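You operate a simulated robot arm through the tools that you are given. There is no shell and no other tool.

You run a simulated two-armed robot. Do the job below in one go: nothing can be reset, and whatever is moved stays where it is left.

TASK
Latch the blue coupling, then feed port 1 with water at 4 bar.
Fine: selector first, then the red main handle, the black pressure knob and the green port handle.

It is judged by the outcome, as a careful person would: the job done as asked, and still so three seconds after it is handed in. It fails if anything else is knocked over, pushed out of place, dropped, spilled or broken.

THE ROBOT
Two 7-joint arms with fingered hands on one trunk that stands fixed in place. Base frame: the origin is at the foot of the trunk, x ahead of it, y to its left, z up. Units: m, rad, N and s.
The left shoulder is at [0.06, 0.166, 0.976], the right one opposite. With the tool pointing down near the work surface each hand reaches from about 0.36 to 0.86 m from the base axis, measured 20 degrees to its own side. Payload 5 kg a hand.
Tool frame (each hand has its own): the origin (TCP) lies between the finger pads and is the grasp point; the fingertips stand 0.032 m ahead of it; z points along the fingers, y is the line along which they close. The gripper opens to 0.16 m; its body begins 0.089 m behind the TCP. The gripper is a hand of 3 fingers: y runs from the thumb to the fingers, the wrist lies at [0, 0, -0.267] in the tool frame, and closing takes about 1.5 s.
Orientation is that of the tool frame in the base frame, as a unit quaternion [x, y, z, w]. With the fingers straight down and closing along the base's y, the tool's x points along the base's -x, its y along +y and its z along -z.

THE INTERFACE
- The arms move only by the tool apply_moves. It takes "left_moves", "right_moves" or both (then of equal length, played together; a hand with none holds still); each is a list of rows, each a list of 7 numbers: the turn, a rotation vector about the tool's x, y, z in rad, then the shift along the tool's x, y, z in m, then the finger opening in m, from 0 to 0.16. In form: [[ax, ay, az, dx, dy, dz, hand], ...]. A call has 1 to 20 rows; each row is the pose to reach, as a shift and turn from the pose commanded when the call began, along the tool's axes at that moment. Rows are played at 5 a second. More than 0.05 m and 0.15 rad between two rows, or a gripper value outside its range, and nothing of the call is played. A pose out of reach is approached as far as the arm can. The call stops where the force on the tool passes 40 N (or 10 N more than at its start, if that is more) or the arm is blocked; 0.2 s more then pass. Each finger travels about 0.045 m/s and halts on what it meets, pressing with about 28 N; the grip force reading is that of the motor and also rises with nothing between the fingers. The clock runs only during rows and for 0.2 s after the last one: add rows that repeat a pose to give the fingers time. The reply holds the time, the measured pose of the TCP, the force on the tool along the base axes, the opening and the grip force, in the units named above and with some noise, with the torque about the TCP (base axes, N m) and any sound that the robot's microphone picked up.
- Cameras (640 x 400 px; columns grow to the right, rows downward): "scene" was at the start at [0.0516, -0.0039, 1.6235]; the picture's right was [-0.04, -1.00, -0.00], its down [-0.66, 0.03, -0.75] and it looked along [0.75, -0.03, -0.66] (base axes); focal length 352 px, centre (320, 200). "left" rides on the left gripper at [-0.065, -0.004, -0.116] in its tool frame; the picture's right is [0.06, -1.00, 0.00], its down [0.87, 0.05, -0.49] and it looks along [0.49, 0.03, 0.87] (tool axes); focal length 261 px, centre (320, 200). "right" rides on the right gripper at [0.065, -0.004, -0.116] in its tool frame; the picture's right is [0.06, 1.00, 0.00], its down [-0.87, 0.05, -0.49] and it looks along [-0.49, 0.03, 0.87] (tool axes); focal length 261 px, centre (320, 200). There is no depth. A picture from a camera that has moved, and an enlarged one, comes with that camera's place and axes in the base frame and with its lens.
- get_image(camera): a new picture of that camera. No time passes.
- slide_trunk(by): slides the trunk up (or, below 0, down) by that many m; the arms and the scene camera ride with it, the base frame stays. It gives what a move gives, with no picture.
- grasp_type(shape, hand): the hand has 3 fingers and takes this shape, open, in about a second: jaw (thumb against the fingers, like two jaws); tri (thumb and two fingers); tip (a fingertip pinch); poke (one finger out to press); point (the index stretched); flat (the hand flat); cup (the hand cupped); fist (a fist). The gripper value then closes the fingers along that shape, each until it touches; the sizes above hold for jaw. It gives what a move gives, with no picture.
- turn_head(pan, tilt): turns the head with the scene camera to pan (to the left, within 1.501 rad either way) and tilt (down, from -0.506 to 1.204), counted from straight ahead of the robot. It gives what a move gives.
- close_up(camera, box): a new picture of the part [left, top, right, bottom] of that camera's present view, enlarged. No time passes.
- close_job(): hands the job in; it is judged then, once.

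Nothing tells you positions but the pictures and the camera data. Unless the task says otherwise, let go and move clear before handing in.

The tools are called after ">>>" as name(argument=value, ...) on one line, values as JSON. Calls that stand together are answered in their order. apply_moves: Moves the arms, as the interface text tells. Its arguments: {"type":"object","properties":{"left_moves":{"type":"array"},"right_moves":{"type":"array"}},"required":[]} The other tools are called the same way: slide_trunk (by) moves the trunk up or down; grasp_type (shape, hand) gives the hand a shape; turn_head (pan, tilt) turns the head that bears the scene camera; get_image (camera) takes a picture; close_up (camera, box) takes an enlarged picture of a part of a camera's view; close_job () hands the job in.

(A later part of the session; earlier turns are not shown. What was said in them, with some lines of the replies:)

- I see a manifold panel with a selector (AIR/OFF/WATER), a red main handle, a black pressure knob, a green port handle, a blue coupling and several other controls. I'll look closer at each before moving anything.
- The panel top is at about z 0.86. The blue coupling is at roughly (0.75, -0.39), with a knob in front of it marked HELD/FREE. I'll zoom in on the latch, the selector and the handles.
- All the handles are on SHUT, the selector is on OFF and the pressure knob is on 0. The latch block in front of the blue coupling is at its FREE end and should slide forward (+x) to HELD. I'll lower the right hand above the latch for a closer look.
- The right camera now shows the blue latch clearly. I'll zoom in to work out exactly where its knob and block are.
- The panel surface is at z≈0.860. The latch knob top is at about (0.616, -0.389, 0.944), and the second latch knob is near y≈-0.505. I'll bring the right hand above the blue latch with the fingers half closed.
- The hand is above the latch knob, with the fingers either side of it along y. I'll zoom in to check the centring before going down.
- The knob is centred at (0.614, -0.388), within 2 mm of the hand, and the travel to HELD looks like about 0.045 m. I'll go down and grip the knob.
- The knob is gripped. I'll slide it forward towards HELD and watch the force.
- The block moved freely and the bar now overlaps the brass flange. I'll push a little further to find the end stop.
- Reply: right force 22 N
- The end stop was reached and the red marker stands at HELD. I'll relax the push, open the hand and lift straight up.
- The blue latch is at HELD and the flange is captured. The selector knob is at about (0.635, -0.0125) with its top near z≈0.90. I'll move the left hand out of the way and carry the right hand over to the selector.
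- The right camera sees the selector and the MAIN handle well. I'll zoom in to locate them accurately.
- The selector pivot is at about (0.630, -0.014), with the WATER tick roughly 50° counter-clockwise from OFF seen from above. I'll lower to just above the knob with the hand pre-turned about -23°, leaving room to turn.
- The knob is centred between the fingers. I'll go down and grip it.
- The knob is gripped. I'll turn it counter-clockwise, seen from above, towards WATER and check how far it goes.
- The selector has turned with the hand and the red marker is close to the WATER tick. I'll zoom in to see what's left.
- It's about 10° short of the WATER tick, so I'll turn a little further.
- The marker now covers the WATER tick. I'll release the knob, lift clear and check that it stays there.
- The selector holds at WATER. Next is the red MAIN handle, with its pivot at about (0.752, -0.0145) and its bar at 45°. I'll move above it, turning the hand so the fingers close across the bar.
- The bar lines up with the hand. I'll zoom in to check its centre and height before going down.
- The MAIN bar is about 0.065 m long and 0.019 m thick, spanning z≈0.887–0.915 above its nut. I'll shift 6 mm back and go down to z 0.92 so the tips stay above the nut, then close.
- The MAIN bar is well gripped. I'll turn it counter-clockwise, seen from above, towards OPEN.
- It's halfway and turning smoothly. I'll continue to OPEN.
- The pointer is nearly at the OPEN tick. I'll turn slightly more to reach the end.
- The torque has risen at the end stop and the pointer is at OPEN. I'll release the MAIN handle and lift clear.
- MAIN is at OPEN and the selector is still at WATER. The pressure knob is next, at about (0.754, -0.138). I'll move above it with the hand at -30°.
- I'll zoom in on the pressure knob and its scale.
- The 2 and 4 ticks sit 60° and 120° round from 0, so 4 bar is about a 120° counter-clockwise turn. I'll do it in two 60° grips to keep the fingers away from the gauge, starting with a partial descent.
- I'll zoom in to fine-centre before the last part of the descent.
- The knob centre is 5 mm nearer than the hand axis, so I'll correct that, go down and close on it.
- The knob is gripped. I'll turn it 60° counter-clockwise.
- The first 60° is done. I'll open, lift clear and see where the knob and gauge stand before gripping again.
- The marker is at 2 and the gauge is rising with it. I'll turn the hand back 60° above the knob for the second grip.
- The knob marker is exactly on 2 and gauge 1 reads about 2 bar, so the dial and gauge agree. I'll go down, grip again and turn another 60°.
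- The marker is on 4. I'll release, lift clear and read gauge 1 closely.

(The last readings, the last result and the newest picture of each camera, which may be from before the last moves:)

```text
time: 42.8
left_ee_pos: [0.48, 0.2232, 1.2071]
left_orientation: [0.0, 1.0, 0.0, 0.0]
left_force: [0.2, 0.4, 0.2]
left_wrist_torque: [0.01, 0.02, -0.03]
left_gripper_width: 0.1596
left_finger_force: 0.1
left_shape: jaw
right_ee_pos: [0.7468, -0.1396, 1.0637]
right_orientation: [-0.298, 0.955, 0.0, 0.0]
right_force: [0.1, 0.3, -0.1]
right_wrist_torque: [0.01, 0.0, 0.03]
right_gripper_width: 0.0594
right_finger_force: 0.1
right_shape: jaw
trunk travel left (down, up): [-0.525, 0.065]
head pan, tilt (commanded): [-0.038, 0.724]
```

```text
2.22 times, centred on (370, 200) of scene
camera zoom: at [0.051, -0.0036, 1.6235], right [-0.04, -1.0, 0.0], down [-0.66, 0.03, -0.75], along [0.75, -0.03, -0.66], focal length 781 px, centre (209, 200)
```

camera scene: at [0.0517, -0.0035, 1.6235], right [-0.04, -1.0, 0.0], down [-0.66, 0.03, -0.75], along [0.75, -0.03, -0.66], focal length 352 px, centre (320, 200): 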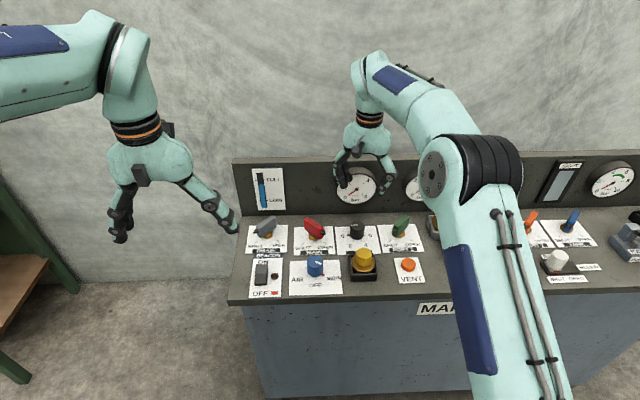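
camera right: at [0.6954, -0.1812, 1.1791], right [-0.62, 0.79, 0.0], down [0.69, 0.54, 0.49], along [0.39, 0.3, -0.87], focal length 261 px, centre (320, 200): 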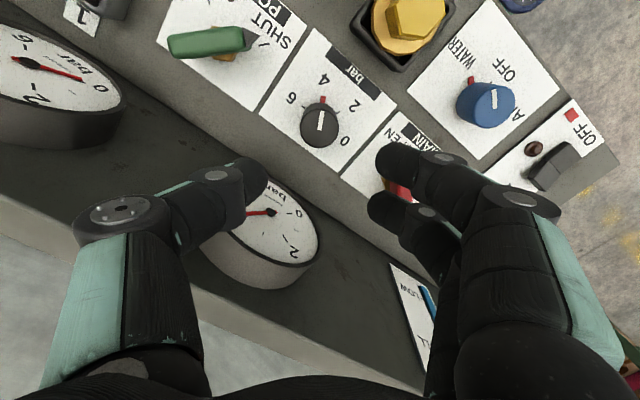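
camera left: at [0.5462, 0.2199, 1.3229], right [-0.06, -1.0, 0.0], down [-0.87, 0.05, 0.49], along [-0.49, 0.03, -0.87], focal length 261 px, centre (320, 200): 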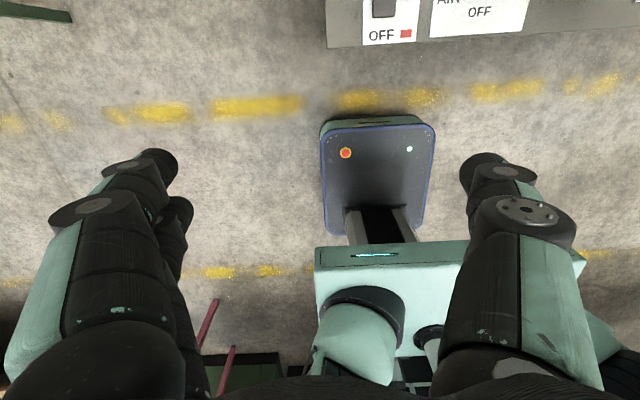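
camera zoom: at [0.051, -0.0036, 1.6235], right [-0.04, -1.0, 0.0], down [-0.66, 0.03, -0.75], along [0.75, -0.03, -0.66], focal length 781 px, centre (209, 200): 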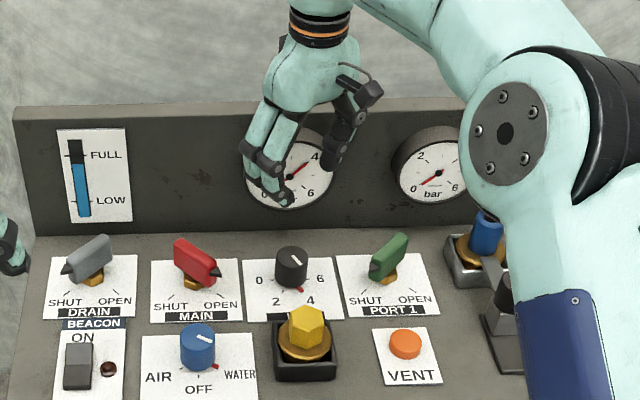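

Gauge 1 points to 4 bar. Last is the green PORT 1 handle, with its pivot at about (0.752, -0.262). I'll grip slightly towards the pointer end so the hand stays clear of the port 1 gauge when the handle is turned.

>>> apply_moves(right_moves=[[0, 0, 0.1263, 0.0063, -0.0083, 0, 0.06], [0, 0, 0.2526, 0.0126, -0.0167, 0, 0.06], [0, 0, 0.3789, 0.0189, -0.025, 0, 0.06], [0, 0, 0.5052, 0.0252, -0.0334, 0, 0.06], [0, 0, 0.6315, 0.0315, -0.0417, 0, 0.06], [0, 0, 0.7578, 0.0378, -0.0501, 0, 0.06], [0, 0, 0.8841, 0.0441, -0.0584, 0, 0.06], [0, 0, 1.0104, 0.0504, -0.0668, 0, 0.06], [0, 0, 1.1367, 0.0567, -0.0751, 0, 0.06], [0, 0, 1.263, 0.063, -0.0835, 0, 0.06], [0, 0, 1.389, 0.0694, -0.0918, 0, 0.06], [0, 0, 1.389, 0.0694, -0.0918, 0, 0.06]])

>>> get_image(camera="right")

>>> close_up(camera="right", box=[250, 60, 390, 190])

>>> get_image(camera="scene")

```text
time: 45.4
left_ee_pos: [0.4801, 0.224, 1.2068]
left_orientation: [0.0, 1.0, 0.0, 0.0]
left_force: [0.5, 0.4, 0.3]
left_wrist_torque: [-0.03, 0.0, -0.01]
left_gripper_width: 0.16
left_finger_force: 0.0
left_shape: jaw
right_ee_pos: [0.7444, -0.2547, 1.0615]
right_orientation: [0.384, 0.923, 0.0, 0.001]
right_force: [-0.7, -0.2, -0.2]
right_wrist_torque: [0.0, 0.0, 0.0]
right_gripper_width: 0.0594
right_finger_force: 0.0
right_shape: jaw
trunk travel left (down, up): [-0.525, 0.065]
head pan, tilt (commanded): [-0.038, 0.724]
```

```text
taken
camera right: at [0.696, -0.2119, 1.1765], right [0.66, 0.75, 0.0], down [0.65, -0.58, 0.49], along [0.37, -0.33, -0.87], focal length 261 px, centre (320, 200)
```

right: 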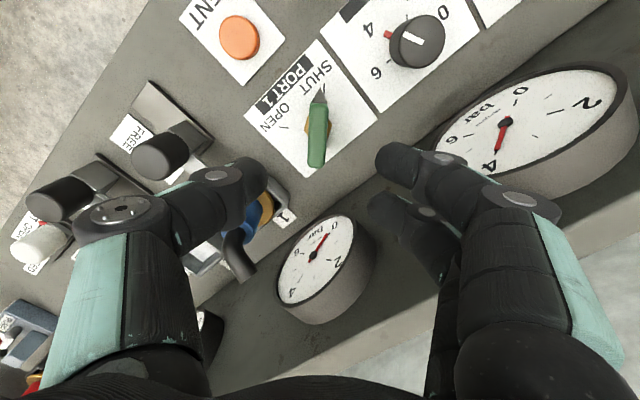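

```text
3.08 times, centred on (320, 125) of right
camera zoom: at [0.696, -0.2119, 1.1765], right [0.66, 0.75, 0.0], down [0.65, -0.58, 0.49], along [0.37, -0.33, -0.87], focal length 802 px, centre (320, 431)
```

zoom: 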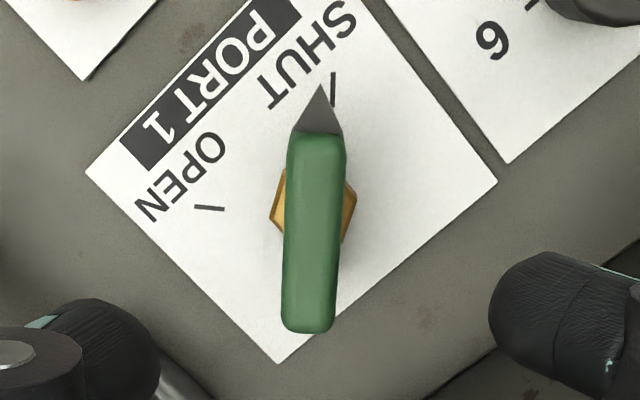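

```text
taken
camera scene: at [0.0517, -0.0037, 1.6235], right [-0.04, -1.0, 0.0], down [-0.66, 0.03, -0.75], along [0.75, -0.03, -0.66], focal length 352 px, centre (320, 200)
```

scene: 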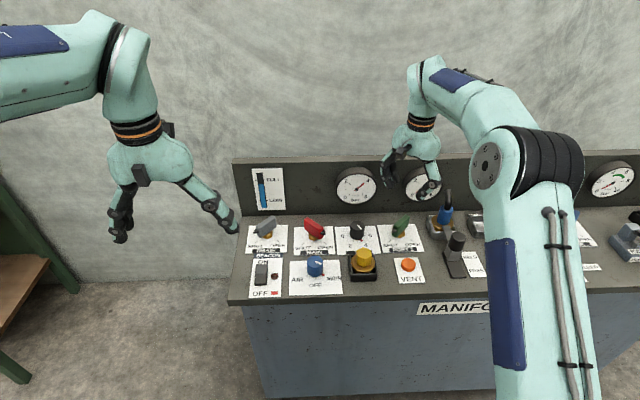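

The bar centre is 9 mm ahead of the hand axis and 2 mm off sideways, and gauge 1's needle is at 4. I'll correct that, go down to z≈0.92 and grip.

>>> apply_moves(right_moves=[[0, 0, 0, 0.002, -0.0023, 0.03, 0.055], [0, 0, 0, 0.002, -0.0023, 0.065, 0.055], [0, 0, 0, 0.002, -0.0023, 0.1, 0.055], [0, 0, 0, 0.002, -0.0023, 0.125, 0.055], [0, 0, 0, 0.002, -0.0023, 0.142, 0.055]])

>>> get_image(camera="right")

>>> close_up(camera="scene", box=[320, 130, 480, 270])

```text
time: 46.6
left_ee_pos: [0.482, 0.2231, 1.2076]
left_orientation: [0.0, 1.0, 0.0, 0.0]
left_force: [0.7, 1.0, 0.3]
left_wrist_torque: [0.03, 0.0, 0.01]
left_gripper_width: 0.1596
left_finger_force: 0.1
left_shape: jaw
right_ee_pos: [0.7406, -0.2538, 0.9195]
right_orientation: [0.382, 0.924, 0.0, 0.0]
right_force: [-0.8, -0.1, 0.4]
right_wrist_torque: [0.0, -0.02, 0.02]
right_gripper_width: 0.0555
right_finger_force: 0.1
right_shape: jaw
trunk travel left (down, up): [-0.525, 0.065]
head pan, tilt (commanded): [-0.038, 0.724]
```

```text
taken
camera right: at [0.6925, -0.2116, 1.0336], right [0.66, 0.75, 0.0], down [0.65, -0.58, 0.49], along [0.37, -0.33, -0.87], focal length 261 px, centre (320, 200)
```

right: 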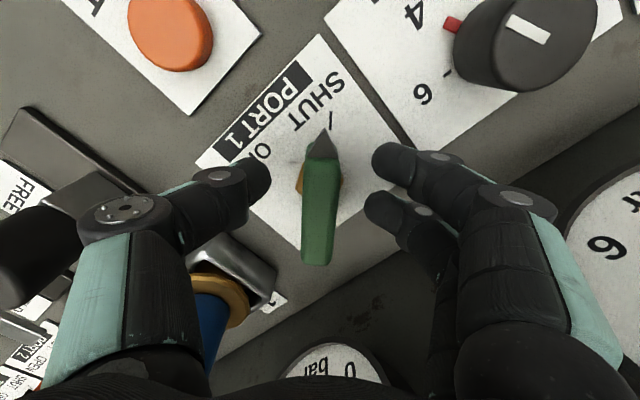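

```text
2.86 times, centred on (400, 200) of scene
camera zoom: at [0.0522, -0.0039, 1.6235], right [-0.04, -1.0, 0.0], down [-0.66, 0.03, -0.75], along [0.75, -0.03, -0.66], focal length 1004 px, centre (91, 200)
```

zoom: 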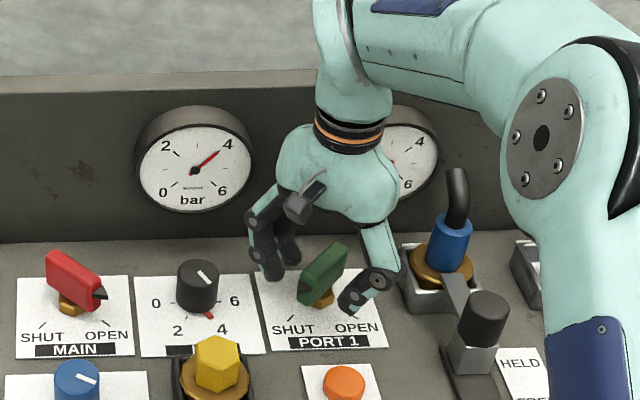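

The fingers straddle the green bar and gauge 1 reads about 4. I'll close the grip.

>>> apply_moves(right_moves=[[0, 0, 0, 0, 0, 0, 0.04], [0, 0, 0, 0, 0, 0, 0.025], [0, 0, 0, 0, 0, 0, 0.01], [0, 0, 0, 0, 0, 0, 0.005], [0, 0, 0, 0, 0, 0, 0.005]])

>>> get_image(camera="right")

>>> close_up(camera="scene", box=[330, 160, 380, 200])

```text
time: 47.8
left_ee_pos: [0.4807, 0.2239, 1.2075]
left_orientation: [0.001, 1.0, 0.0, 0.0]
left_force: [-1.0, 0.5, 0.8]
left_wrist_torque: [0.03, 0.01, 0.0]
left_gripper_width: 0.1598
left_finger_force: 0.1
left_shape: jaw
right_ee_pos: [0.7412, -0.2528, 0.9189]
right_orientation: [0.383, 0.924, 0.0, 0.0]
right_force: [0.3, 0.4, -1.8]
right_wrist_torque: [0.02, -0.03, -0.01]
right_gripper_width: 0.0139
right_finger_force: 27.9
right_shape: jaw
trunk travel left (down, up): [-0.525, 0.065]
head pan, tilt (commanded): [-0.038, 0.724]
```

```text
taken
camera right: at [0.6923, -0.2114, 1.0342], right [0.66, 0.75, 0.0], down [0.65, -0.58, 0.49], along [0.37, -0.33, -0.87], focal length 261 px, centre (320, 200)
```

right: 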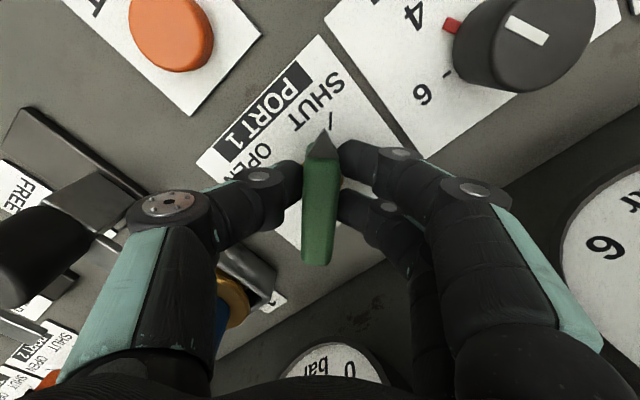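

```text
10.00 times, centred on (355, 180) of scene
camera zoom: at [0.0519, -0.0039, 1.6235], right [-0.04, -1.0, 0.0], down [-0.66, 0.03, -0.75], along [0.75, -0.03, -0.66], focal length 3515 px, centre (-30, 400)
```

zoom: 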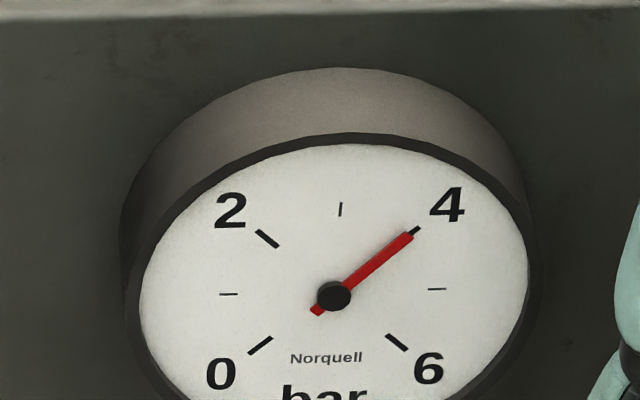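

The gauge needle is exactly on 4. I'll turn the green handle counter-clockwise about its pivot, first halfway.

>>> apply_moves(right_moves=[[0, 0, -0.12, -0.0001, -0.0013, 0, 0.005], [0, 0, -0.24, -0.0003, -0.0026, 0, 0.005], [0, 0, -0.36, -0.0007, -0.0039, 0, 0.005], [0, 0, -0.48, -0.0012, -0.0051, 0, 0.005], [0, 0, -0.6, -0.0019, -0.0062, 0, 0.005], [0, 0, -0.72, -0.0027, -0.0073, 0, 0.005]])

>>> get_image(camera="right")

>>> close_up(camera="scene", box=[320, 130, 480, 270])

```text
time: 49.2
left_ee_pos: [0.4806, 0.2234, 1.2072]
left_orientation: [0.0, 1.0, 0.0, 0.0]
left_force: [-0.4, -0.5, -0.3]
left_wrist_torque: [-0.01, -0.02, 0.0]
left_gripper_width: 0.1601
left_finger_force: 0.1
left_shape: jaw
right_ee_pos: [0.7369, -0.2615, 0.9195]
right_orientation: [0.032, 0.999, -0.001, -0.001]
right_force: [-8.4, -3.3, -3.3]
right_wrist_torque: [-0.03, 0.17, -0.07]
right_gripper_width: 0.0137
right_finger_force: 27.9
right_shape: jaw
trunk travel left (down, up): [-0.525, 0.065]
head pan, tilt (commanded): [-0.038, 0.724]
```

```text
taken
camera right: at [0.6727, -0.2623, 1.0343], right [0.0, 1.0, 0.0], down [0.87, 0.0, 0.49], along [0.49, 0.0, -0.87], focal length 261 px, centre (320, 200)
```

right: 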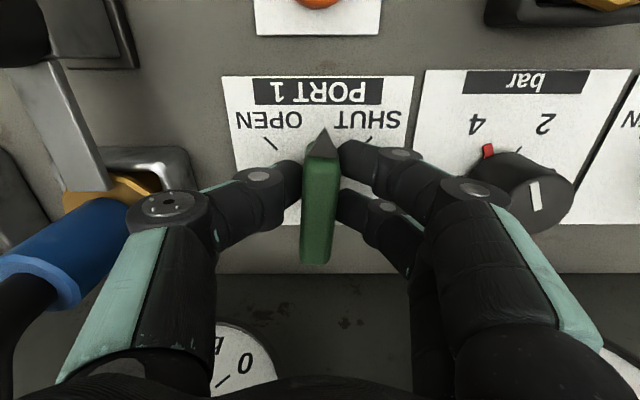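

```text
2.86 times, centred on (400, 200) of scene
camera zoom: at [0.0512, -0.0044, 1.6235], right [-0.04, -1.0, 0.0], down [-0.66, 0.03, -0.75], along [0.75, -0.03, -0.66], focal length 1004 px, centre (91, 200)
```

zoom: 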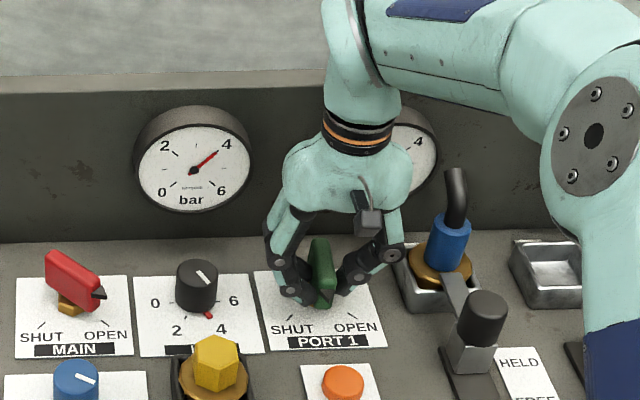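

It's halfway with comfortable clearance. I'll continue to OPEN.

>>> apply_moves(right_moves=[[0, 0, -0.12, -0.0001, -0.0013, 0, 0.005], [0, 0, -0.24, -0.0003, -0.0026, 0, 0.005], [0, 0, -0.36, -0.0007, -0.0039, 0, 0.005], [0, 0, -0.48, -0.0012, -0.0051, 0, 0.005], [0, 0, -0.6, -0.0019, -0.0062, 0, 0.005], [0, 0, -0.72, -0.0027, -0.0073, 0, 0.005], [0, 0, -0.8, -0.0033, -0.0079, 0, 0.005]])

>>> get_image(camera="right")

>>> close_up(camera="scene", box=[320, 130, 480, 270])

```text
time: 50.8
left_ee_pos: [0.4807, 0.2231, 1.2077]
left_orientation: [0.0, 1.0, 0.0, 0.001]
left_force: [-0.4, 0.6, 0.1]
left_wrist_torque: [0.02, -0.03, -0.02]
left_gripper_width: 0.16
left_finger_force: 0.0
left_shape: jaw
right_ee_pos: [0.7403, -0.2707, 0.9188]
right_orientation: [-0.359, 0.933, -0.001, 0.0]
right_force: [-6.7, -9.8, -3.8]
right_wrist_torque: [-0.17, 0.17, -0.08]
right_gripper_width: 0.0137
right_finger_force: 28.2
right_shape: jaw
trunk travel left (down, up): [-0.525, 0.065]
head pan, tilt (commanded): [-0.038, 0.724]
```

```text
taken
camera right: at [0.6953, -0.3187, 1.0342], right [-0.72, 0.7, 0.0], down [0.61, 0.62, 0.49], along [0.34, 0.35, -0.87], focal length 261 px, centre (320, 200)
```

right: 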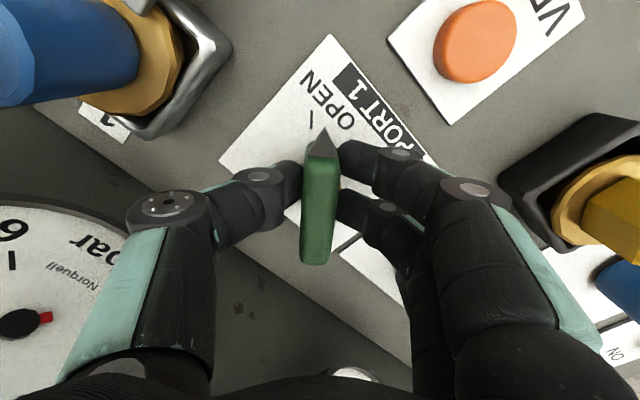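

```text
2.86 times, centred on (400, 200) of scene
camera zoom: at [0.0515, -0.0051, 1.6235], right [-0.04, -1.0, 0.0], down [-0.66, 0.03, -0.75], along [0.75, -0.03, -0.66], focal length 1004 px, centre (91, 200)
```

zoom: 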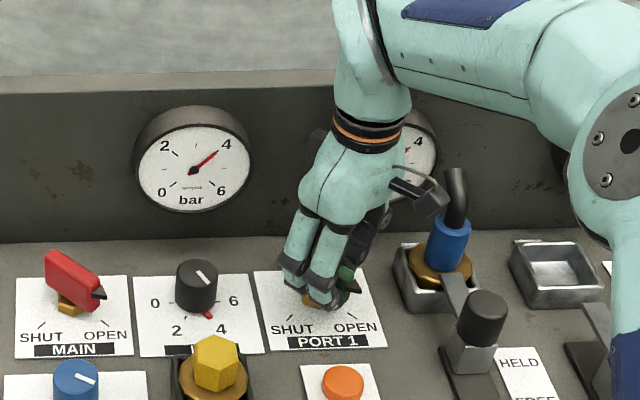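

Nearly there, and the port 1 gauge is responding. I'll turn the last few degrees to the stop.

>>> apply_moves(right_moves=[[0, 0, -0.05, 0.0, -0.0005, 0, 0.005], [0, 0, -0.09, -0.0001, -0.001, 0, 0.005], [0, 0, -0.09, -0.0001, -0.001, 0, 0.005]])

>>> close_up(camera="right", box=[240, 60, 420, 200])

>>> get_image(camera="right")

```text
time: 51.6
left_ee_pos: [0.4806, 0.223, 1.2086]
left_orientation: [0.0, 1.0, 0.001, 0.0]
left_force: [0.3, -1.0, -0.8]
left_wrist_torque: [0.0, 0.01, -0.01]
left_gripper_width: 0.1598
left_finger_force: 0.1
left_shape: jaw
right_ee_pos: [0.7406, -0.2714, 0.9204]
right_orientation: [-0.4, 0.916, 0.0, 0.0]
right_force: [-9.3, -13.2, -2.4]
right_wrist_torque: [-0.23, 0.18, -0.22]
right_gripper_width: 0.0136
right_finger_force: 28.1
right_shape: jaw
trunk travel left (down, up): [-0.525, 0.065]
head pan, tilt (commanded): [-0.038, 0.724]
```

```text
2.86 times, centred on (330, 130) of right
camera zoom: at [0.7002, -0.323, 1.0342], right [-0.77, 0.63, 0.0], down [0.55, 0.67, 0.49], along [0.31, 0.38, -0.87], focal length 745 px, centre (291, 400)
```

zoom: 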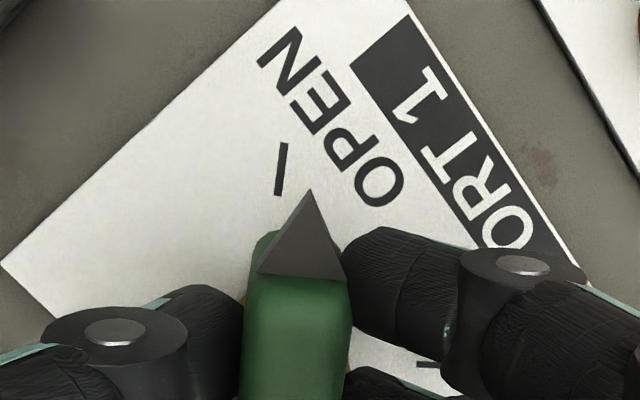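

```text
taken
camera right: at [0.7002, -0.323, 1.0342], right [-0.77, 0.63, 0.0], down [0.55, 0.67, 0.49], along [0.31, 0.38, -0.87], focal length 261 px, centre (320, 200)
```

right: 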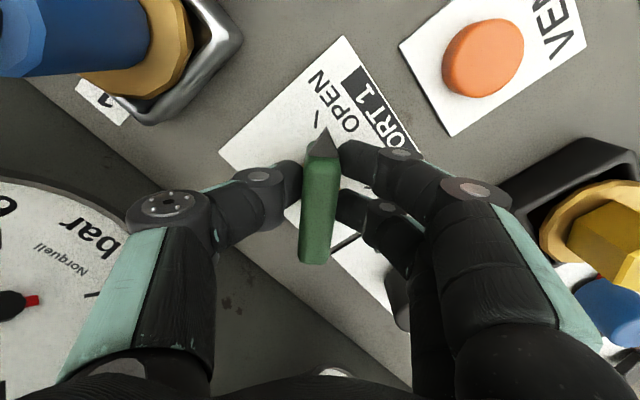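

The torque has risen at the stop, the same as it did for MAIN. I'll relax, open a little and lift straight up.

>>> apply_moves(right_moves=[[0, 0, 0.02, 0.001, 0, 0, 0.02], [0, 0, 0.02, 0.001, 0, 0, 0.04], [0, 0, 0.02, 0.001, 0, 0, 0.045], [0, 0, 0.02, 0.001, 0, 0, 0.045], [0, 0, 0.02, 0.001, 0, -0.02, 0.045], [0, 0, 0.02, 0.001, 0, -0.06, 0.045], [0, 0, 0.02, 0.001, 0, -0.11, 0.045], [0, 0, 0.02, 0.001, 0, -0.16, 0.045]])

>>> get_image(camera="right")

>>> close_up(camera="scene", box=[320, 130, 480, 270])

```text
time: 53.4
left_ee_pos: [0.479, 0.2243, 1.2069]
left_orientation: [-0.001, 1.0, 0.0, 0.0]
left_force: [0.2, -0.9, 0.8]
left_wrist_torque: [0.0, 0.0, 0.01]
left_gripper_width: 0.16
left_finger_force: 0.0
left_shape: jaw
right_ee_pos: [0.741, -0.2703, 1.0806]
right_orientation: [-0.391, 0.92, 0.0, 0.0]
right_force: [0.2, 0.0, -0.6]
right_wrist_torque: [0.01, -0.04, 0.05]
right_gripper_width: 0.0447
right_finger_force: 0.1
right_shape: jaw
trunk travel left (down, up): [-0.525, 0.065]
head pan, tilt (commanded): [-0.038, 0.724]
```

```text
taken
camera right: at [0.6997, -0.321, 1.1962], right [-0.76, 0.65, 0.0], down [0.56, 0.66, 0.49], along [0.32, 0.38, -0.87], focal length 261 px, centre (320, 200)
```

right: 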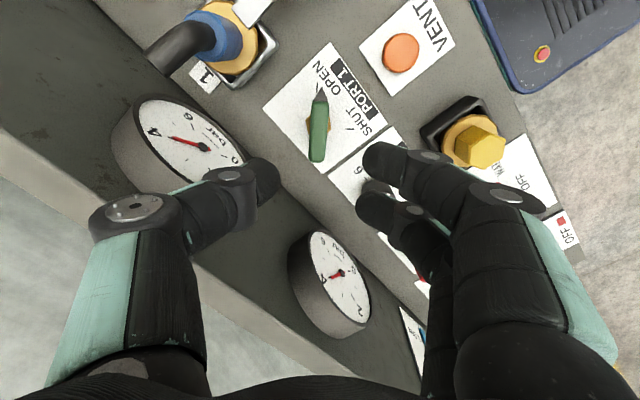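

```text
2.86 times, centred on (400, 200) of scene
camera zoom: at [0.0511, -0.0037, 1.6235], right [-0.04, -1.0, 0.0], down [-0.66, 0.03, -0.75], along [0.75, -0.03, -0.66], focal length 1004 px, centre (91, 200)
```

zoom: 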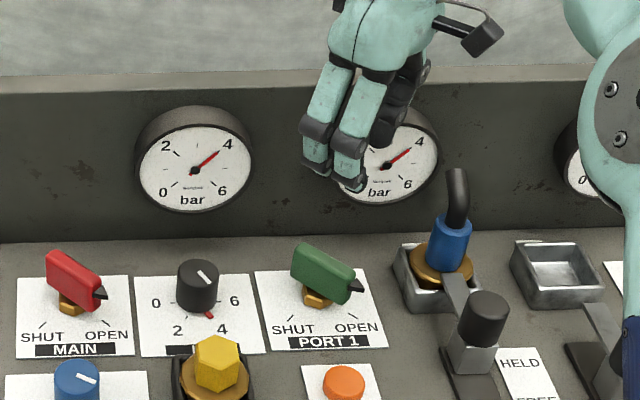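

PORT 1 is open and both the main and port 1 gauges point to 4. I'll retreat the right hand up and back, well clear of the panel, and then check everything.

>>> apply_moves(right_moves=[[0, 0, 0, 0, 0, -0.04, 0.05], [0, 0, 0, 0, 0, -0.08, 0.06], [0, 0, 0.1, 0.025, 0.01, -0.11, 0.07], [0, 0, 0.2, 0.05, 0.02, -0.12, 0.08], [0, 0, 0.3, 0.075, 0.03, -0.12, 0.08], [0, 0, 0.4, 0.1, 0.04, -0.12, 0.08], [0, 0, 0.5, 0.125, 0.05, -0.12, 0.08], [0, 0, 0.6, 0.15, 0.06, -0.12, 0.08], [0, 0, 0.7, 0.175, 0.07, -0.12, 0.08], [0, 0, 0.8, 0.2, 0.08, -0.12, 0.08], [0, 0, 0.8, 0.2246, 0.0893, -0.12, 0.08]])

>>> get_image(camera="scene")

>>> get_image(camera="right")

>>> close_up(camera="scene", box=[230, 150, 430, 310])

>>> close_up(camera="scene", box=[390, 150, 560, 300])

>>> close_up(camera="scene", box=[330, 155, 460, 215])

```text
time: 55.8
left_ee_pos: [0.4803, 0.2244, 1.2073]
left_orientation: [0.001, 1.0, 0.0, 0.0]
left_force: [-0.1, 0.4, 0.5]
left_wrist_torque: [0.02, -0.02, -0.03]
left_gripper_width: 0.1599
left_finger_force: 0.0
left_shape: jaw
right_ee_pos: [0.5192, -0.3693, 1.1981]
right_orientation: [-0.002, 1.0, 0.0, 0.001]
right_force: [-0.8, 0.2, 0.4]
right_wrist_torque: [0.01, 0.01, -0.02]
right_gripper_width: 0.0794
right_finger_force: 0.0
right_shape: jaw
trunk travel left (down, up): [-0.525, 0.065]
head pan, tilt (commanded): [-0.038, 0.724]
```

```text
taken
camera scene: at [0.0507, -0.0042, 1.6236], right [-0.04, -1.0, 0.0], down [-0.66, 0.03, -0.75], along [0.75, -0.03, -0.66], focal length 352 px, centre (320, 200)
```

scene: 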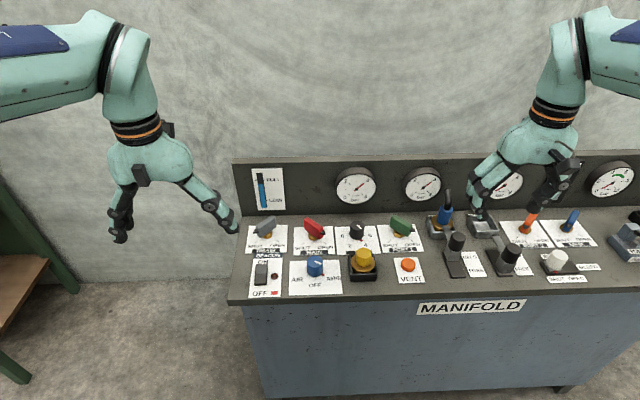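

```text
taken
camera right: at [0.4545, -0.3745, 1.3128], right [-0.07, 1.0, 0.0], down [0.87, 0.06, 0.49], along [0.49, 0.03, -0.87], focal length 261 px, centre (320, 200)
```

right: 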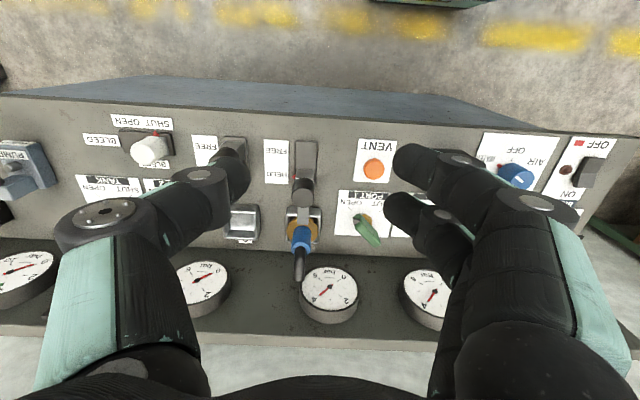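

```text
2.50 times, centred on (330, 230) of scene
camera zoom: at [0.0507, -0.0042, 1.6236], right [-0.04, -1.0, 0.0], down [-0.66, 0.03, -0.75], along [0.75, -0.03, -0.66], focal length 879 px, centre (295, 125)
```

zoom: 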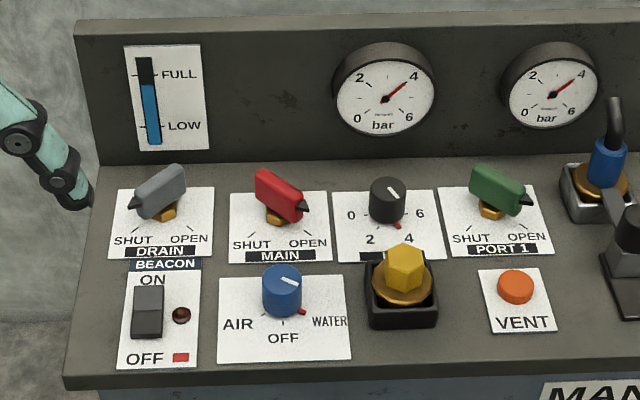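

```text
2.67 times, centred on (475, 225) of scene
camera zoom: at [0.0507, -0.0042, 1.6236], right [-0.04, -1.0, 0.0], down [-0.66, 0.03, -0.75], along [0.75, -0.03, -0.66], focal length 937 px, centre (-93, 133)
```

zoom: 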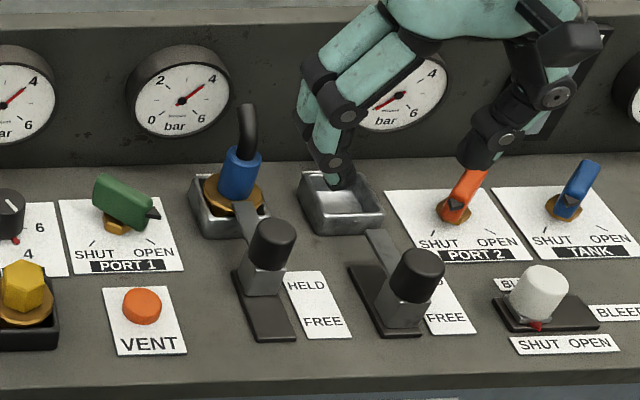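

```text
4.92 times, centred on (395, 185) of scene
camera zoom: at [0.0507, -0.0042, 1.6236], right [-0.04, -1.0, 0.0], down [-0.66, 0.03, -0.75], along [0.75, -0.03, -0.66], focal length 1730 px, centre (-49, 274)
```

zoom: 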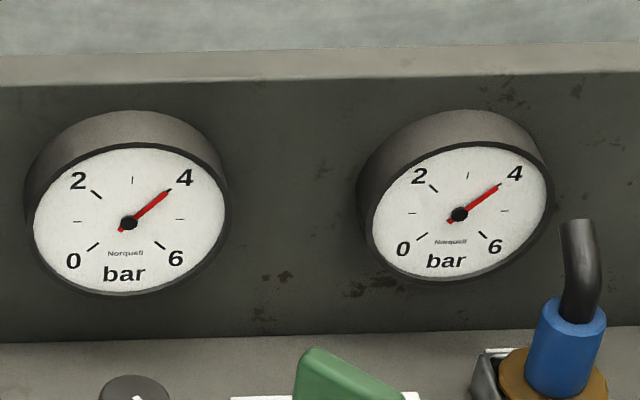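

Everything looks right: latch on HELD, selector on WATER, MAIN and PORT 1 open and both gauges at 4. I'll let a second or so pass and look once more to confirm it's stable.

>>> apply_moves(right_moves=[[0, 0, 0, 0, 0, 0, 0.08], [0, 0, 0, 0, 0, 0, 0.08], [0, 0, 0, 0, 0, 0, 0.08], [0, 0, 0, 0, 0, 0, 0.08], [0, 0, 0, 0, 0, 0, 0.08], [0, 0, 0, 0, 0, 0, 0.08], [0, 0, 0, 0, 0, 0, 0.08], [0, 0, 0, 0, 0, 0, 0.08]])

>>> close_up(camera="scene", box=[400, 160, 450, 210])

>>> close_up(camera="scene", box=[285, 215, 385, 295])

>>> close_up(camera="scene", box=[540, 150, 640, 290])

```text
time: 57.6
left_ee_pos: [0.4795, 0.2249, 1.208]
left_orientation: [0.0, 1.0, 0.0, 0.0]
left_force: [0.3, 0.0, -0.1]
left_wrist_torque: [0.0, 0.02, 0.0]
left_gripper_width: 0.16
left_finger_force: 0.1
left_shape: jaw
right_ee_pos: [0.5199, -0.3698, 1.1977]
right_orientation: [-0.002, 1.0, 0.0, 0.0]
right_force: [0.3, -0.5, -0.2]
right_wrist_torque: [-0.03, 0.01, -0.01]
right_gripper_width: 0.0794
right_finger_force: 0.0
right_shape: jaw
trunk travel left (down, up): [-0.525, 0.065]
head pan, tilt (commanded): [-0.038, 0.724]
```

```text
8.00 times, centred on (425, 185) of scene
camera zoom: at [0.0516, -0.004, 1.6235], right [-0.04, -1.0, 0.0], down [-0.66, 0.03, -0.75], along [0.75, -0.03, -0.66], focal length 2812 px, centre (-520, 320)
```

zoom: 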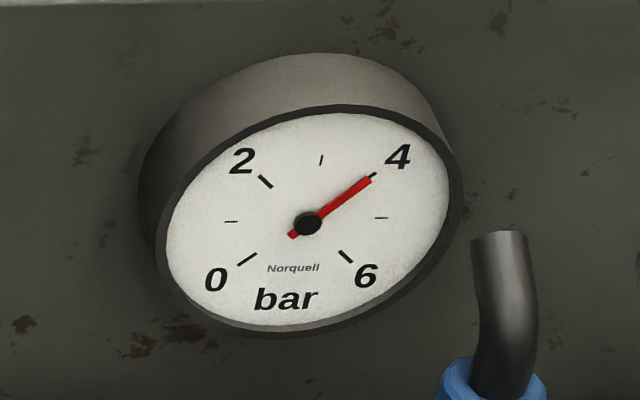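

```text
5.00 times, centred on (335, 255) of scene
camera zoom: at [0.0516, -0.004, 1.6235], right [-0.04, -1.0, 0.0], down [-0.66, 0.03, -0.75], along [0.75, -0.03, -0.66], focal length 1758 px, centre (245, -75)
```

zoom: 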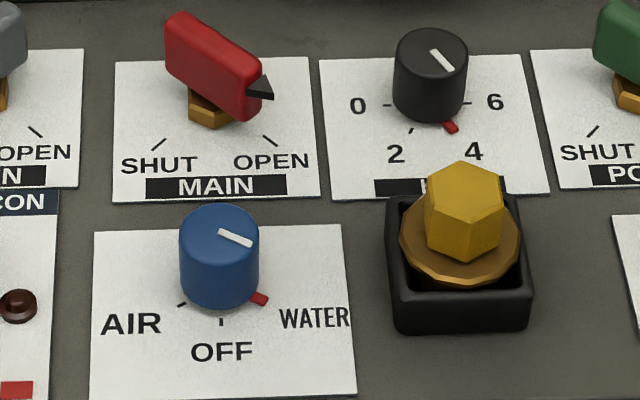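

```text
2.86 times, centred on (590, 220) of scene
camera zoom: at [0.0516, -0.004, 1.6235], right [-0.04, -1.0, 0.0], down [-0.66, 0.03, -0.75], along [0.75, -0.03, -0.66], focal length 1004 px, centre (-451, 143)
```

zoom: 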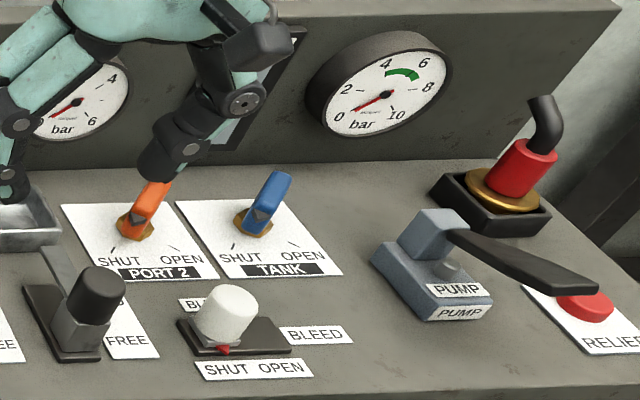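

The port 1 gauge holds at 4 bar, the latch is on HELD, the selector is on WATER, and MAIN and PORT 1 are open. Nothing else has moved and both hands are clear, so I'm handing the job in.

>>> close_job()

```text
The job is handed in.
```

The blue coupling is latched and port 1 is being fed water at 4 bar. The job is handed in, though I haven't seen the judge's result.

I worked in the order you gave:

1. **Latch:** slid forward to its end stop, with the marker at HELD and the bar over the coupling's flange.
2. **Selector:** turned from OFF to WATER.
3. **Red main handle:** turned to OPEN, up to its stop.
4. **Black pressure knob:** set to 4; the main gauge read 4 bar.
5. **Green port 1 handle:** turned to OPEN, up to its stop; the port 1 gauge also read 4 bar.

Just before handing in, about four seconds after I let go of the green handle, the port 1 gauge was still at 4. The other controls were as I found them, and both hands were clear of the panel.
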